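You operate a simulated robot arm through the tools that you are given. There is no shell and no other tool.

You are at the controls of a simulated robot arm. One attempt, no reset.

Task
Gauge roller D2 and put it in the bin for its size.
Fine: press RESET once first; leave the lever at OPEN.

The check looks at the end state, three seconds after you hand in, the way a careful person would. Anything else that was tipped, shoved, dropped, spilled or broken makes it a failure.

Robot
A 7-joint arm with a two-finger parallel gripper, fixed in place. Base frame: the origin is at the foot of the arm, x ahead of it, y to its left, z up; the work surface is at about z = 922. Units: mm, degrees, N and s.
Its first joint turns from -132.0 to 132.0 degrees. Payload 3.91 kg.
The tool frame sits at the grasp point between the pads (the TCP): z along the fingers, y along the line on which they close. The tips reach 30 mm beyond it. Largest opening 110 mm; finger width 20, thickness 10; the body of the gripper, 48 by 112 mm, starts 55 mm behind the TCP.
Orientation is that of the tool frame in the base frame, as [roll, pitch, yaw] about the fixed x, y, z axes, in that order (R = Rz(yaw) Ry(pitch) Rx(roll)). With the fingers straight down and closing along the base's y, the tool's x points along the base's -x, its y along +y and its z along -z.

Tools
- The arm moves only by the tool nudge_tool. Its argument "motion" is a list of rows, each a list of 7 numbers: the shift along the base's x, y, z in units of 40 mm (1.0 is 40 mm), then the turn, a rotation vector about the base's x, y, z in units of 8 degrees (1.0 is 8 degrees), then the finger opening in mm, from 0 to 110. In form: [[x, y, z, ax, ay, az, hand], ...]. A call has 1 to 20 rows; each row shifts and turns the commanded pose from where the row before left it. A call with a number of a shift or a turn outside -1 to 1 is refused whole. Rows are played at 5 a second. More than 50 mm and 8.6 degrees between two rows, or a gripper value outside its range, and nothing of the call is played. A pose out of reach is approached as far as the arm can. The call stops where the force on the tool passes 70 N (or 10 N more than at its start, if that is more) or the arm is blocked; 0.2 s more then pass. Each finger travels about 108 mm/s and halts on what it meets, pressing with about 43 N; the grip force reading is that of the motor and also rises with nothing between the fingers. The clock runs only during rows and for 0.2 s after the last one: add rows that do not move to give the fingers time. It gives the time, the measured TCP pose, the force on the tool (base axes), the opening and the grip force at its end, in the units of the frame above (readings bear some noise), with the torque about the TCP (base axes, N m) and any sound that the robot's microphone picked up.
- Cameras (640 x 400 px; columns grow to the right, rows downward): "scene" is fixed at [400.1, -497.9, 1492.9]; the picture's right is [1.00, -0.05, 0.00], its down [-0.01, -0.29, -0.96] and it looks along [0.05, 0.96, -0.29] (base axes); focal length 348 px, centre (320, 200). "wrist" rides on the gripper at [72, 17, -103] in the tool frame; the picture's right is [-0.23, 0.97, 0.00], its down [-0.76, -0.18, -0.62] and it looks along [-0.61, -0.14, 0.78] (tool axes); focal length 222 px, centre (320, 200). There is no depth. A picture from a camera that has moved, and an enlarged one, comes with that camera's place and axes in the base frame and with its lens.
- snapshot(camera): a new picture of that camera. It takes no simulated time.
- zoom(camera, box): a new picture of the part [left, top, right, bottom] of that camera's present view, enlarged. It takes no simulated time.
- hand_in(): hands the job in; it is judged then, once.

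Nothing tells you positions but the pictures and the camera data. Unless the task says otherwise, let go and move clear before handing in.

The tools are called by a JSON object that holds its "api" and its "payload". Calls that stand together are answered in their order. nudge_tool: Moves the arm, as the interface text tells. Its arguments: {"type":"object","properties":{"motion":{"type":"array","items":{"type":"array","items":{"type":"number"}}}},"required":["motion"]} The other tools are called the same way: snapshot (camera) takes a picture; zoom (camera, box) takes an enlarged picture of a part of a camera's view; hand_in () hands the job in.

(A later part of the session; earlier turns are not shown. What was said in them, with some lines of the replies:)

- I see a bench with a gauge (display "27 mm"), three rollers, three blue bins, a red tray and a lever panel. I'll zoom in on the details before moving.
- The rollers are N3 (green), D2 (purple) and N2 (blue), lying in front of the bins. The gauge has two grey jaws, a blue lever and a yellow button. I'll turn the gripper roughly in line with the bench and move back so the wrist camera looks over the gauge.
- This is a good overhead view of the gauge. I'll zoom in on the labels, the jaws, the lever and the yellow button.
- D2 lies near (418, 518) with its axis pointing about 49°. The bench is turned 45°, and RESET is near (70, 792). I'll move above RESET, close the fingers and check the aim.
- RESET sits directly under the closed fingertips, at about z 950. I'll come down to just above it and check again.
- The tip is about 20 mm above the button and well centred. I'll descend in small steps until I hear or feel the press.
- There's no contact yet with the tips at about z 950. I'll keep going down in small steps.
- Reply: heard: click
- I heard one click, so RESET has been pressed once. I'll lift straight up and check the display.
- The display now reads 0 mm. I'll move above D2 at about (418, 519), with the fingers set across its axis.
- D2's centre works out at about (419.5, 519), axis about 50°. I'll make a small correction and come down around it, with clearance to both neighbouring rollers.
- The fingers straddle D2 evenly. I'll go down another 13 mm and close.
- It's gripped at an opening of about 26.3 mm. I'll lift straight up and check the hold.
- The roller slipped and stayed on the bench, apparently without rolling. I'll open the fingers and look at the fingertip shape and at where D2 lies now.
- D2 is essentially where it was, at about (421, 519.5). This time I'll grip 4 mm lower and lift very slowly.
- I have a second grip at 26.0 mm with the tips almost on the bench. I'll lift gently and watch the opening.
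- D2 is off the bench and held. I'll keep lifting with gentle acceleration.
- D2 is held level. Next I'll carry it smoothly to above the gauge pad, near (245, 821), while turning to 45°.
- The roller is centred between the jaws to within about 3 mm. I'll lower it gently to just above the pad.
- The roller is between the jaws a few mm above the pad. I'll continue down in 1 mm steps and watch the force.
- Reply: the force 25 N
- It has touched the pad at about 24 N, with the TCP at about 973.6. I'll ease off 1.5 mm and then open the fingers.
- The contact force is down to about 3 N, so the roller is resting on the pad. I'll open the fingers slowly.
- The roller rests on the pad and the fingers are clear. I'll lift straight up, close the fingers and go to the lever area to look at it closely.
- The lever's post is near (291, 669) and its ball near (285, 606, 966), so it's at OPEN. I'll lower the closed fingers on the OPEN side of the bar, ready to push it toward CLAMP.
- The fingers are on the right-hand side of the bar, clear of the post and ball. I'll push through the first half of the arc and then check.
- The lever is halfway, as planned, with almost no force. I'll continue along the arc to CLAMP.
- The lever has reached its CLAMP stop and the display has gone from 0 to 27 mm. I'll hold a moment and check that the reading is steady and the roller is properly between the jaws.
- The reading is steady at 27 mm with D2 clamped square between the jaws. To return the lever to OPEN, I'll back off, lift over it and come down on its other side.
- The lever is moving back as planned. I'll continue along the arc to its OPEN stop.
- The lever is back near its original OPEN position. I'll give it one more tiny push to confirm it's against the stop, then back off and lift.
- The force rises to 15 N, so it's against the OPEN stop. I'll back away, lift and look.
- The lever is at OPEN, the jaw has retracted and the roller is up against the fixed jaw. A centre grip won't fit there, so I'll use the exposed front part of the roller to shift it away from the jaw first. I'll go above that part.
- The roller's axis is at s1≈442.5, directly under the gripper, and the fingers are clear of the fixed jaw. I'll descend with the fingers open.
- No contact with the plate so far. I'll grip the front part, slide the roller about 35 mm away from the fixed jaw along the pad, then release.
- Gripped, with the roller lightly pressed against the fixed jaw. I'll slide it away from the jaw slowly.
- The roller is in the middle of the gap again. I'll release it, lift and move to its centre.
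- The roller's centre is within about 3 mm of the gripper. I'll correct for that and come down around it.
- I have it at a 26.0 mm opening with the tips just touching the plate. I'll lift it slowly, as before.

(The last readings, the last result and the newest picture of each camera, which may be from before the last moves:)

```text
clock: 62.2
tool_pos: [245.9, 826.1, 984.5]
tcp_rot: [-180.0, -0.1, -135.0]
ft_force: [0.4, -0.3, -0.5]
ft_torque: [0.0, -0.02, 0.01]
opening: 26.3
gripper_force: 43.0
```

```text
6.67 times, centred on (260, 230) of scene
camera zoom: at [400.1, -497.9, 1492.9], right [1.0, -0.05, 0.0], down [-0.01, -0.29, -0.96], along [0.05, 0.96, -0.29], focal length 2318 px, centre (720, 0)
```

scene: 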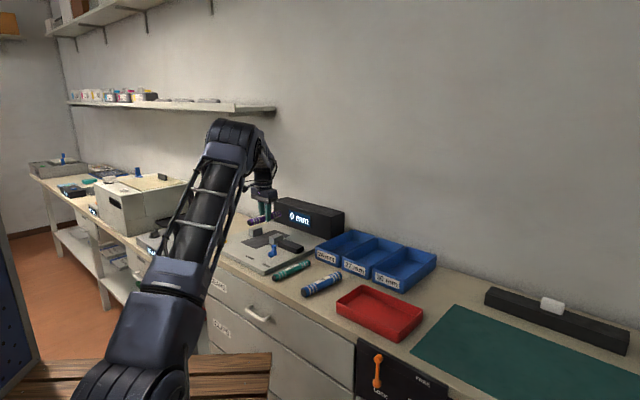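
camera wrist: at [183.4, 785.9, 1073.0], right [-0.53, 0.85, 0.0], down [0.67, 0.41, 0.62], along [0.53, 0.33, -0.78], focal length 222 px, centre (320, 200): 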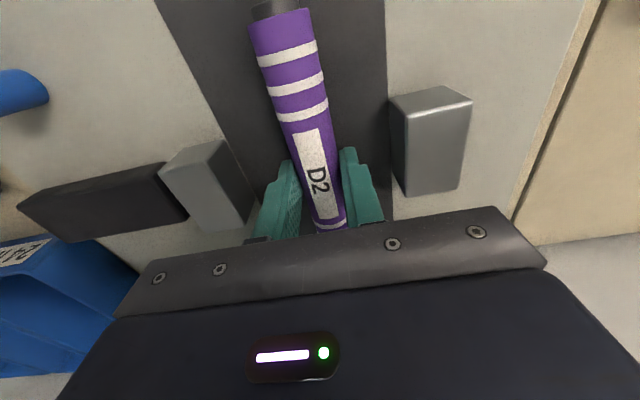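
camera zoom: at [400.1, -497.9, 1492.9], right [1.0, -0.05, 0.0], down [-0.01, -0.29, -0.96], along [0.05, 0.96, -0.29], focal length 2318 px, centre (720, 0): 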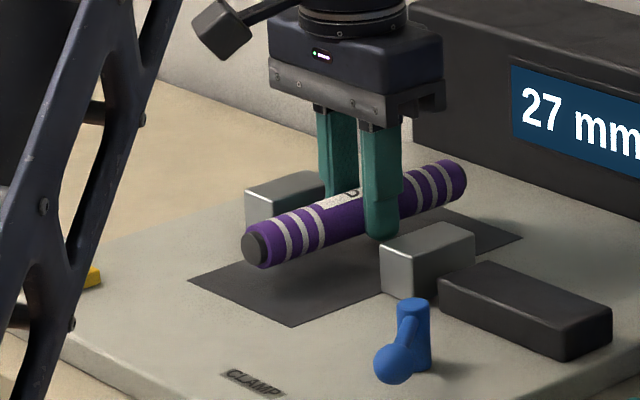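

It's held again. I'll lift it higher with gentle acceleration.

{"api": "nudge_tool", "payload": {"motion": [[0, 0, 0.06, 0, 0, 0, 0], [0, 0, 0.1, 0, 0, 0, 0], [0, 0, 0.15, 0, 0, 0, 0], [0, 0, 0.2, 0, 0, 0, 0], [0, 0, 0.25, 0, 0, 0, 0], [0, 0, 0.3, 0, 0, 0, 0], [0, 0, 0.3, 0, 0, 0, 0], [0, 0, 0.3, 0, 0, 0, 0], [0, 0, 0.25, 0, 0, 0, 0], [0, 0, 0.2, 0, 0, 0, 0], [0, 0, 0.12, 0, 0, 0, 0], [0, 0, 0.06, 0, 0, 0, 0], [0, 0, 0, 0, 0, 0, 0]]}}

{"api": "snapshot", "payload": {"camera": "wrist"}}

{"api": "snapshot", "payload": {"camera": "scene"}}

```text
clock: 65.0
tool_pos: [245.3, 825.5, 1075.5]
tcp_rot: [-180.0, 0.0, -135.1]
ft_force: [-0.4, -0.1, -0.8]
ft_torque: [-0.01, 0.02, 0.07]
opening: 25.9
gripper_force: 43.2
```

```text
taken
camera wrist: at [183.0, 787.3, 1179.0], right [-0.53, 0.85, 0.0], down [0.67, 0.41, 0.62], along [0.53, 0.33, -0.78], focal length 222 px, centre (320, 200)
```

wrist: 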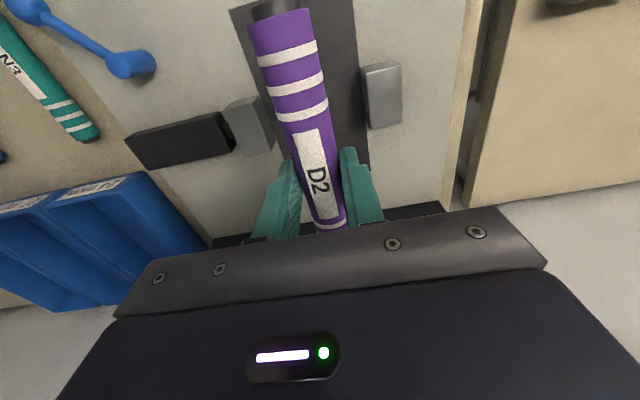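

```text
taken
```

scene: 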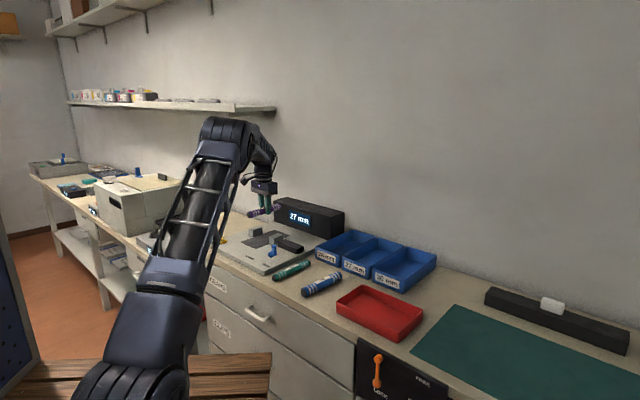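

I'll carry it sideways along the bench to in front of the bins, keeping high and smooth.

{"api": "nudge_tool", "payload": {"motion": [[0.1, -0.1, 0, 0, 0, 0, 0], [0.2, -0.2, 0, 0, 0, 0, 0], [0.3, -0.3, 0, 0, 0, 0, 0], [0.38, -0.38, 0, 0, 0, 0, 0], [0.45, -0.45, 0, 0, 0, 0, 0], [0.45, -0.45, 0, 0, 0, 0, 0], [0.45, -0.45, 0, 0, 0, 0, 0], [0.45, -0.45, 0, 0, 0, 0, 0], [0.45, -0.45, 0, 0, 0, 0, 0], [0.45, -0.45, 0, 0, 0, 0, 0], [0.45, -0.45, 0, 0, 0, 0, 0], [0.45, -0.45, 0, 0, 0, 0, 0], [0.45, -0.45, 0, 0, 0, 0, 0], [0.45, -0.45, 0, 0, 0, 0, 0], [0.45, -0.45, 0, 0, 0, 0, 0], [0.45, -0.45, 0, 0, 0, 0, 0], [0.38, -0.38, 0, 0, 0, 0, 0], [0.3, -0.3, 0, 0, 0, 0, 0], [0.2, -0.2, 0, 0, 0, 0, 0], [0.1, -0.1, 0, 0, 0, 0, 0]]}}

{"api": "snapshot", "payload": {"camera": "wrist"}}

{"api": "snapshot", "payload": {"camera": "scene"}}

```text
clock: 69.2
tool_pos: [540.5, 530.8, 1076.8]
tcp_rot: [-180.0, -0.1, -135.1]
ft_force: [1.3, -0.1, -1.0]
ft_torque: [0.0, 0.02, 0.0]
opening: 26.2
gripper_force: 43.7
```

```text
taken
camera wrist: at [476.7, 492.1, 1178.8], right [-0.53, 0.85, 0.0], down [0.67, 0.41, 0.62], along [0.53, 0.33, -0.78], focal length 222 px, centre (320, 200)
```

wrist: 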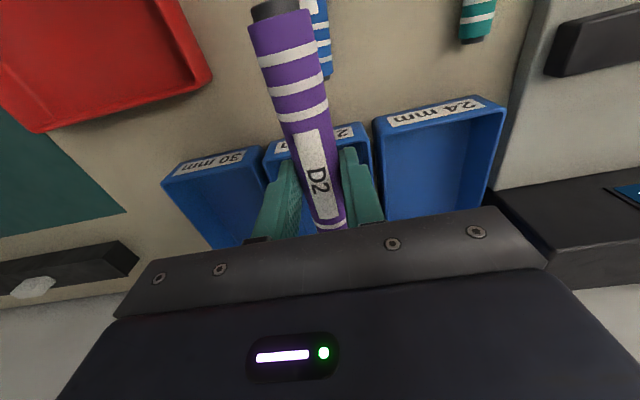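

```text
taken
```

scene: 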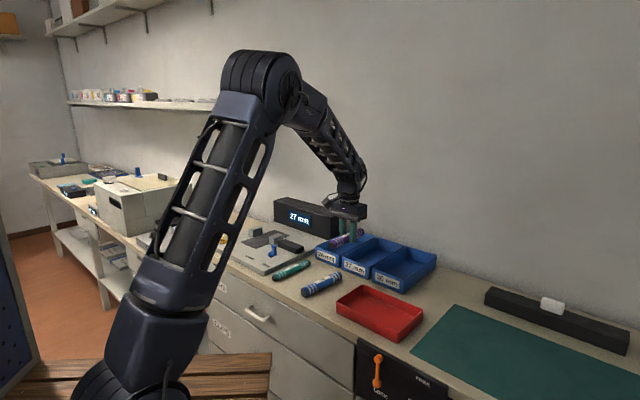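

{"api": "zoom", "payload": {"camera": "wrist", "box": [150, 80, 520, 250]}}

{"api": "zoom", "payload": {"camera": "scene", "box": [300, 190, 450, 300]}}

```text
1.73 times, centred on (335, 165) of wrist
camera zoom: at [476.7, 492.1, 1178.8], right [-0.53, 0.85, 0.0], down [0.67, 0.41, 0.62], along [0.53, 0.33, -0.78], focal length 384 px, centre (294, 260)
```

zoom: 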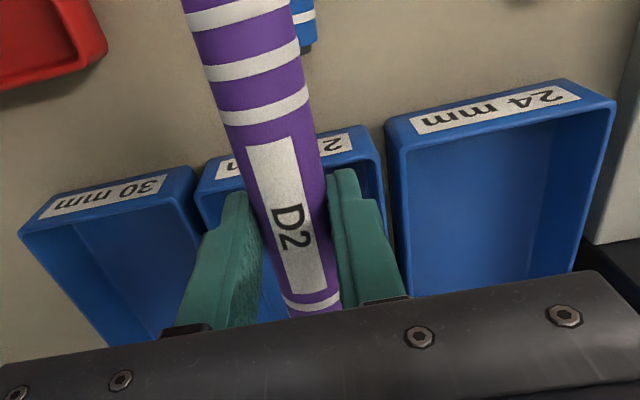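

```text
3.64 times, centred on (375, 245) of scene
camera zoom: at [400.1, -497.9, 1492.9], right [1.0, -0.05, 0.0], down [-0.01, -0.29, -0.96], along [0.05, 0.96, -0.29], focal length 1264 px, centre (120, 36)
```

zoom: 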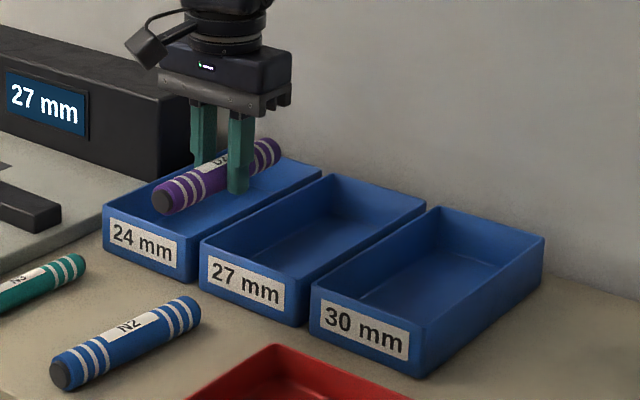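

The 27 mm bin is directly ahead, with its centre about (645, 621). I'll move over its centre, staying high.

{"api": "nudge_tool", "payload": {"motion": [[0.104, 0.09, 0, 0, 0, 0, 0], [0.208, 0.181, 0, 0, 0, 0, 0], [0.313, 0.271, 0, 0, 0, 0, 0], [0.365, 0.316, 0, 0, 0, 0, 0], [0.365, 0.316, 0, 0, 0, 0, 0], [0.365, 0.316, 0, 0, 0, 0, 0], [0.313, 0.271, 0, 0, 0, 0, 0], [0.26, 0.226, 0, 0, 0, 0, 0], [0.208, 0.181, 0, 0, 0, 0, 0], [0.104, 0.09, 0, 0, 0, 0, 0], [0, 0, 0, 0, 0, 0, 0]]}}

{"api": "snapshot", "payload": {"camera": "wrist"}}

{"api": "zoom", "payload": {"camera": "scene", "box": [300, 190, 450, 300]}}

```text
clock: 71.6
tool_pos: [644.7, 620.3, 1076.2]
tcp_rot: [180.0, 0.0, -135.1]
ft_force: [0.2, 0.2, -1.1]
ft_torque: [0.02, -0.02, -0.02]
opening: 25.8
gripper_force: 43.6
```

```text
taken
camera wrist: at [582.3, 582.1, 1179.9], right [-0.53, 0.85, 0.0], down [0.67, 0.41, 0.62], along [0.53, 0.33, -0.78], focal length 222 px, centre (320, 200)
```

wrist: 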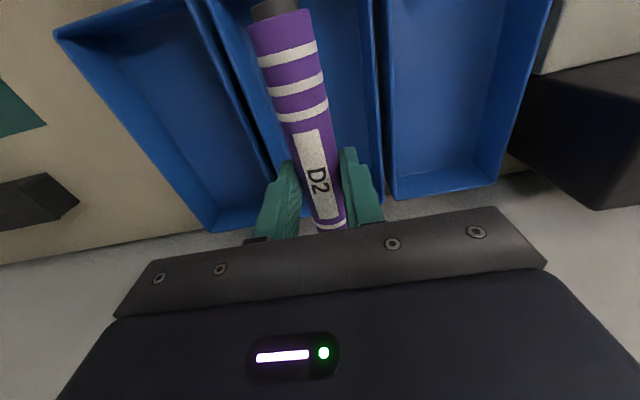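

```text
3.64 times, centred on (375, 245) of scene
camera zoom: at [400.1, -497.9, 1492.9], right [1.0, -0.05, 0.0], down [-0.01, -0.29, -0.96], along [0.05, 0.96, -0.29], focal length 1264 px, centre (120, 36)
```

zoom: 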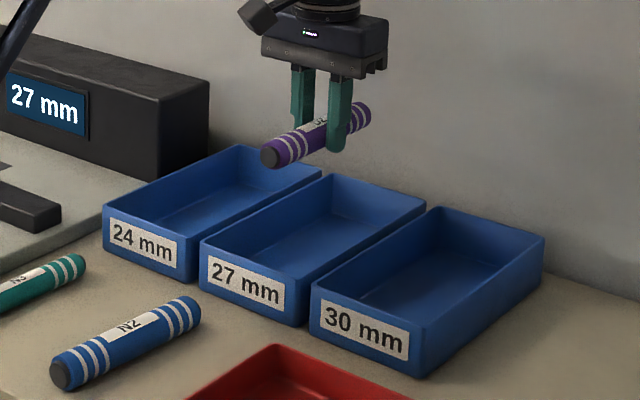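

The roller is centred over the 27 mm bin. I'll lower it in, first partway and then check.

{"api": "nudge_tool", "payload": {"motion": [[0.02, 0.02, -0.1, 0, 0, 0, 0], [0.02, 0.02, -0.2, 0, 0, 0, 0], [0.02, 0.02, -0.3, 0, 0, 0, 0], [0, 0, -0.35, 0, 0, 0, 0], [0, 0, -0.35, 0, 0, 0, 0], [0, 0, -0.3, 0, 0, 0, 0], [0, 0, -0.2, 0, 0, 0, 0], [0, 0, -0.1, 0, 0, 0, 0], [0, 0, 0, 0, 0, 0, 0]]}}

{"api": "snapshot", "payload": {"camera": "wrist"}}

{"api": "zoom", "payload": {"camera": "scene", "box": [310, 200, 430, 290]}}

```text
clock: 73.6
tool_pos: [645.9, 622.1, 1000.5]
tcp_rot: [180.0, 0.0, -135.1]
ft_force: [1.0, -0.4, -0.8]
ft_torque: [0.0, -0.01, 0.03]
opening: 26.0
gripper_force: 42.6
```

```text
taken
camera wrist: at [583.4, 583.9, 1103.2], right [-0.53, 0.85, 0.0], down [0.67, 0.41, 0.62], along [0.53, 0.33, -0.78], focal length 222 px, centre (320, 200)
```

wrist: 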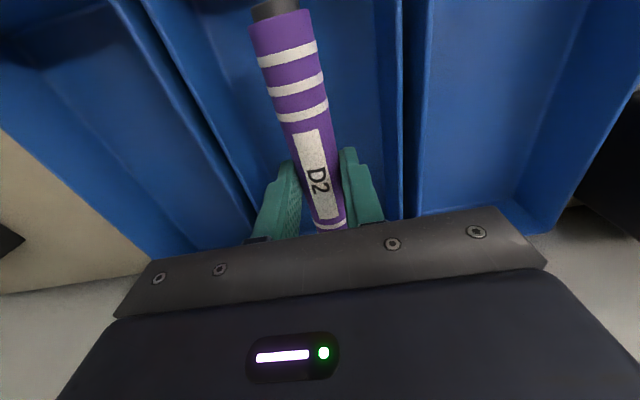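

```text
4.44 times, centred on (370, 245) of scene
camera zoom: at [400.1, -497.9, 1492.9], right [1.0, -0.05, 0.0], down [-0.01, -0.29, -0.96], along [0.05, 0.96, -0.29], focal length 1545 px, centre (98, 0)
```

zoom: 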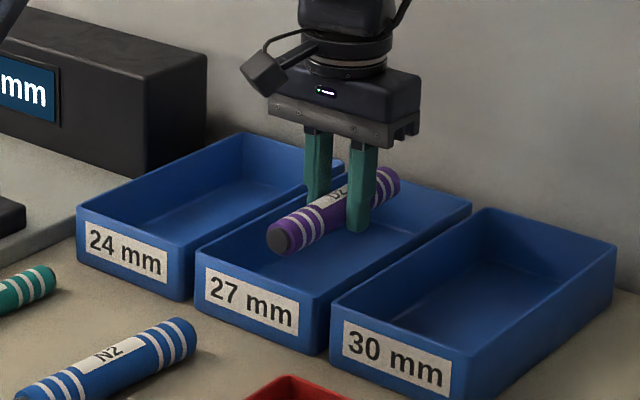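

It's well inside the bin outline. I'll continue down to near the floor.

{"api": "nudge_tool", "payload": {"motion": [[0, 0, -0.1, 0, 0, 0, 0], [0, 0, -0.2, 0, 0, 0, 0], [0, 0, -0.25, 0, 0, 0, 0], [0, 0, -0.2, 0, 0, 0, 0], [0, 0, -0.1, 0, 0, 0, 0], [0, 0, -0.03, 0, 0, 0, 0], [0, 0, 0, 0, 0, 0, 0]]}}

{"api": "zoom", "payload": {"camera": "scene", "box": [310, 200, 430, 290]}}

{"api": "snapshot", "payload": {"camera": "wrist"}}

```text
clock: 75.2
tool_pos: [647.4, 622.2, 965.6]
tcp_rot: [180.0, 0.0, -135.0]
ft_force: [0.3, 0.0, -1.2]
ft_torque: [0.0, -0.01, -0.01]
opening: 26.0
gripper_force: 43.0
```

```text
4.44 times, centred on (370, 245) of scene
camera zoom: at [400.1, -497.9, 1492.9], right [1.0, -0.05, 0.0], down [-0.01, -0.29, -0.96], along [0.05, 0.96, -0.29], focal length 1545 px, centre (98, 0)
```

zoom: 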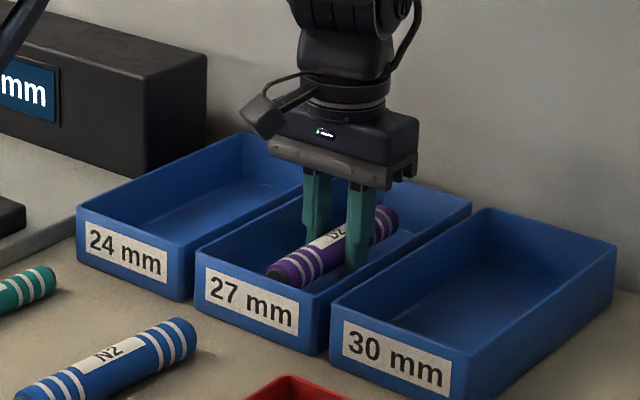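

```text
taken
camera wrist: at [584.0, 584.6, 1068.4], right [-0.53, 0.85, 0.0], down [0.67, 0.41, 0.62], along [0.53, 0.33, -0.78], focal length 222 px, centre (320, 200)
```

wrist: 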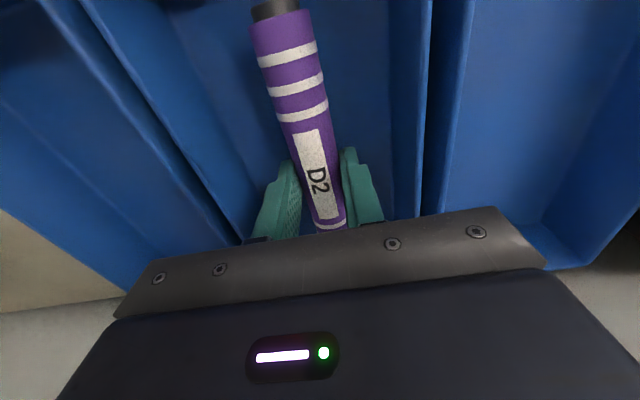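

{"api": "nudge_tool", "payload": {"motion": [[0, 0, -0.04, 0, 0, 0, 0], [0, 0, -0.04, 0, 0, 0, 0], [0, 0, 0, 0, 0, 0, 0]]}}

```text
clock: 76.0
tool_pos: [648.5, 622.6, 962.4]
tcp_rot: [179.9, 0.0, -135.1]
ft_force: [0.0, -0.4, -0.5]
ft_torque: [0.0, 0.0, -0.04]
opening: 26.0
gripper_force: 42.5
```

There's still no contact, so I'll go down a little further in 1 mm steps.

{"api": "nudge_tool", "payload": {"motion": [[0, 0, -0.03, 0, 0, 0, 0], [0, 0, -0.03, 0, 0, 0, 0], [0, 0, 0, 0, 0, 0, 0]]}}

```text
clock: 76.8
tool_pos: [648.1, 622.4, 959.1]
tcp_rot: [180.0, 0.1, -135.1]
ft_force: [-0.3, -1.1, -0.3]
ft_torque: [0.02, 0.01, 0.0]
opening: 25.9
gripper_force: 43.1
```

{"api": "nudge_tool", "payload": {"motion": [[0, 0, -0.025, 0, 0, 0, 0], [0, 0, -0.02, 0, 0, 0, 0], [0, 0, 0, 0, 0, 0, 0]]}}

```text
clock: 77.6
tool_pos: [648.3, 622.0, 957.9]
tcp_rot: [-180.0, -0.1, -135.1]
ft_force: [0.9, 0.2, -0.6]
ft_torque: [-0.05, -0.05, 0.03]
opening: 25.9
gripper_force: 43.4
```

{"api": "nudge_tool", "payload": {"motion": [[0, 0, -0.025, 0, 0, 0, 0], [0, 0, 0, 0, 0, 0, 0]]}}

```text
clock: 78.2
tool_pos: [647.3, 622.0, 957.3]
tcp_rot: [-179.9, -0.1, -135.1]
ft_force: [0.5, -0.2, -1.0]
ft_torque: [0.01, 0.01, 0.0]
opening: 25.9
gripper_force: 43.1
```

{"api": "nudge_tool", "payload": {"motion": [[0, 0, -0.025, 0, 0, 0, 0], [0, 0, 0, 0, 0, 0, 0]]}}

```text
clock: 78.8
tool_pos: [648.0, 622.7, 955.3]
tcp_rot: [180.0, 0.1, -135.1]
ft_force: [-0.1, -0.5, -0.8]
ft_torque: [-0.03, -0.03, 0.0]
opening: 26.2
gripper_force: 42.8
```

The tips are within a couple of millimetres of the bin floor. I'll open the fingers slowly and check how the roller settles.

{"api": "nudge_tool", "payload": {"motion": [[0, 0, 0, 0, 0, 0, 27], [0, 0, 0, 0, 0, 0, 30], [0, 0, 0, 0, 0, 0, 36], [0, 0, 0, 0, 0, 0, 44], [0, 0, 0, 0, 0, 0, 50], [0, 0, 0, 0, 0, 0, 50]]}}

{"api": "snapshot", "payload": {"camera": "wrist"}}

{"api": "zoom", "payload": {"camera": "scene", "box": [310, 200, 430, 290]}}

```text
clock: 80.2
tool_pos: [647.3, 622.7, 956.1]
tcp_rot: [179.9, 0.1, -135.1]
ft_force: [-0.6, -1.0, -0.3]
ft_torque: [-0.01, 0.04, -0.05]
opening: 50.1
gripper_force: 0.0
```

```text
taken
camera wrist: at [584.2, 584.5, 1058.9], right [-0.53, 0.85, 0.0], down [0.67, 0.41, 0.62], along [0.53, 0.33, -0.78], focal length 222 px, centre (320, 200)
```

wrist: 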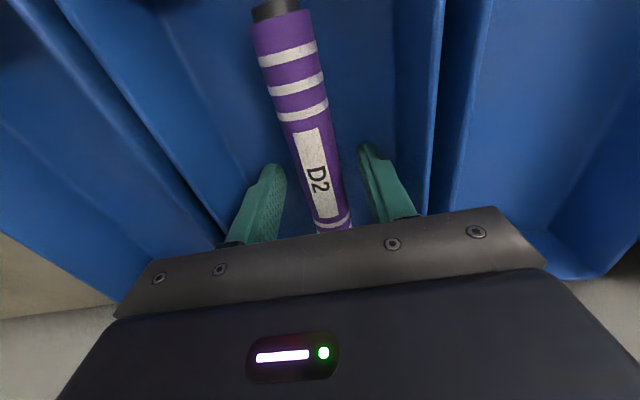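

```text
4.44 times, centred on (370, 245) of scene
camera zoom: at [400.1, -497.9, 1492.9], right [1.0, -0.05, 0.0], down [-0.01, -0.29, -0.96], along [0.05, 0.96, -0.29], focal length 1545 px, centre (98, 0)
```

zoom: 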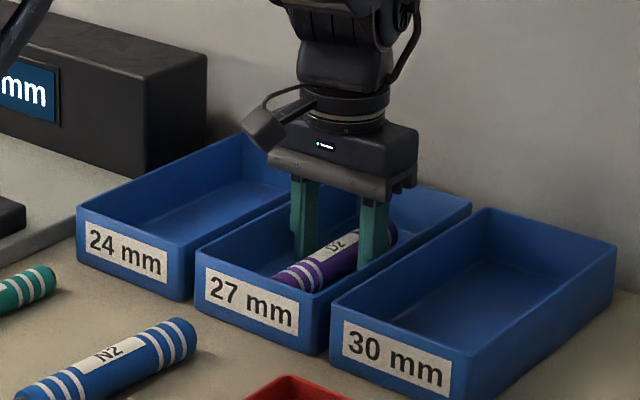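

The roller lies in the 27 mm bin and the fingers are clear of it. I'll lift straight up and move well clear.

{"api": "nudge_tool", "payload": {"motion": [[0, 0, 0.2, 0, 0, 0, 50], [0, 0, 0.5, 0, 0, 0, 50], [0, 0, 0.9, 0, 0, 0, 50], [0, 0, 0.9, 0, 0, 0, 50], [0, 0, 0.9, 0, 0, 0, 50], [-0.5, -0.5, 0.4, 0, 0, 0, 50], [-0.6, -0.6, 0.2, 0, 0, 0, 50], [-0.6, -0.6, 0.2, 0, 0, 0, 50], [-0.6, -0.6, 0.2, 0, 0, 0, 50], [-0.6, -0.6, 0.2, 0, 0, 0, 50], [0, 0, 0, 0, 0, 0, 50]]}}

{"api": "snapshot", "payload": {"camera": "wrist"}}

{"api": "snapshot", "payload": {"camera": "scene"}}

{"api": "zoom", "payload": {"camera": "scene", "box": [200, 190, 450, 330]}}

```text
clock: 82.6
tool_pos: [530.7, 507.4, 1140.4]
tcp_rot: [179.9, -0.1, -135.1]
ft_force: [-0.9, -0.6, 0.2]
ft_torque: [-0.01, -0.01, -0.01]
opening: 50.1
gripper_force: 0.0
```

```text
taken
camera wrist: at [468.4, 469.1, 1242.6], right [-0.53, 0.85, 0.0], down [0.67, 0.41, 0.62], along [0.53, 0.33, -0.78], focal length 222 px, centre (320, 200)
```

wrist: 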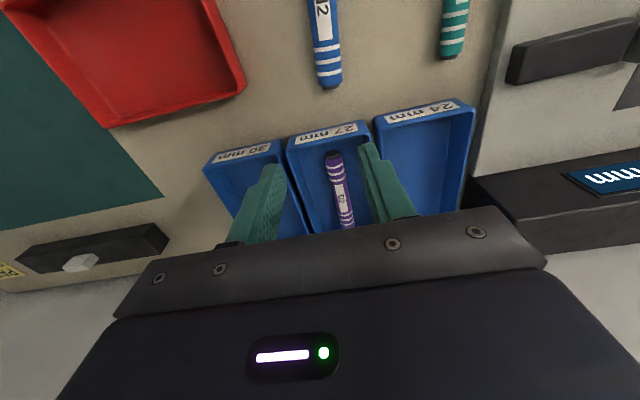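

```text
taken
```

scene: 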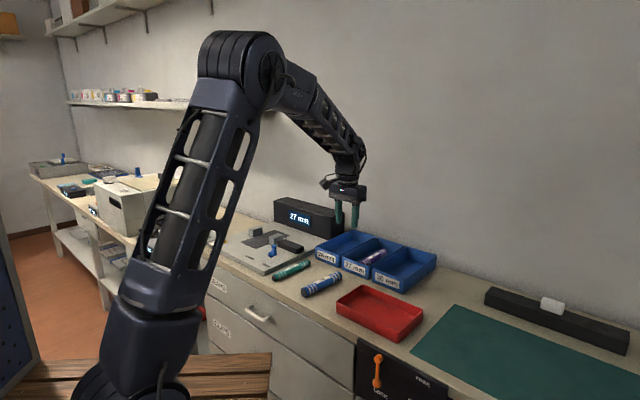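

```text
2.56 times, centred on (325, 260) of scene
camera zoom: at [400.1, -497.9, 1492.9], right [1.0, -0.05, 0.0], down [-0.01, -0.29, -0.96], along [0.05, 0.96, -0.29], focal length 890 px, centre (307, 46)
```

zoom: 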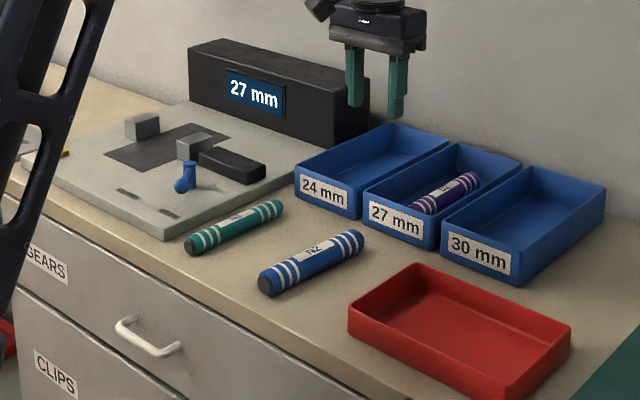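

D2 gauged at 27 mm and now lies flat in the 27 mm bin. RESET clicked once, the lever is at OPEN, N2 and N3 haven't moved, and the gripper is empty and clear. I'm handing in.

{"api": "hand_in", "payload": {}}

```text
The job is handed in.
```

Roller D2 gauged at 27 mm and is now lying flat in the 27 mm bin; the job is handed in.

- **RESET:** I pressed it once before gauging. It gave one click, and the display went from an old 27 mm reading to 0.
- **Gauging:** D2 was clamped between the jaws and the reading held steady at 27 mm.
- **Lever:** it is back at OPEN, pushed against its stop.
- **Slip:** on my first try at picking D2 up, it slid out of the fingers and stayed on the bench. Its position barely changed, and the second grip held.
- **Everything else:** N2 and N3 look unmoved, and the gripper is empty and clear of the bins.
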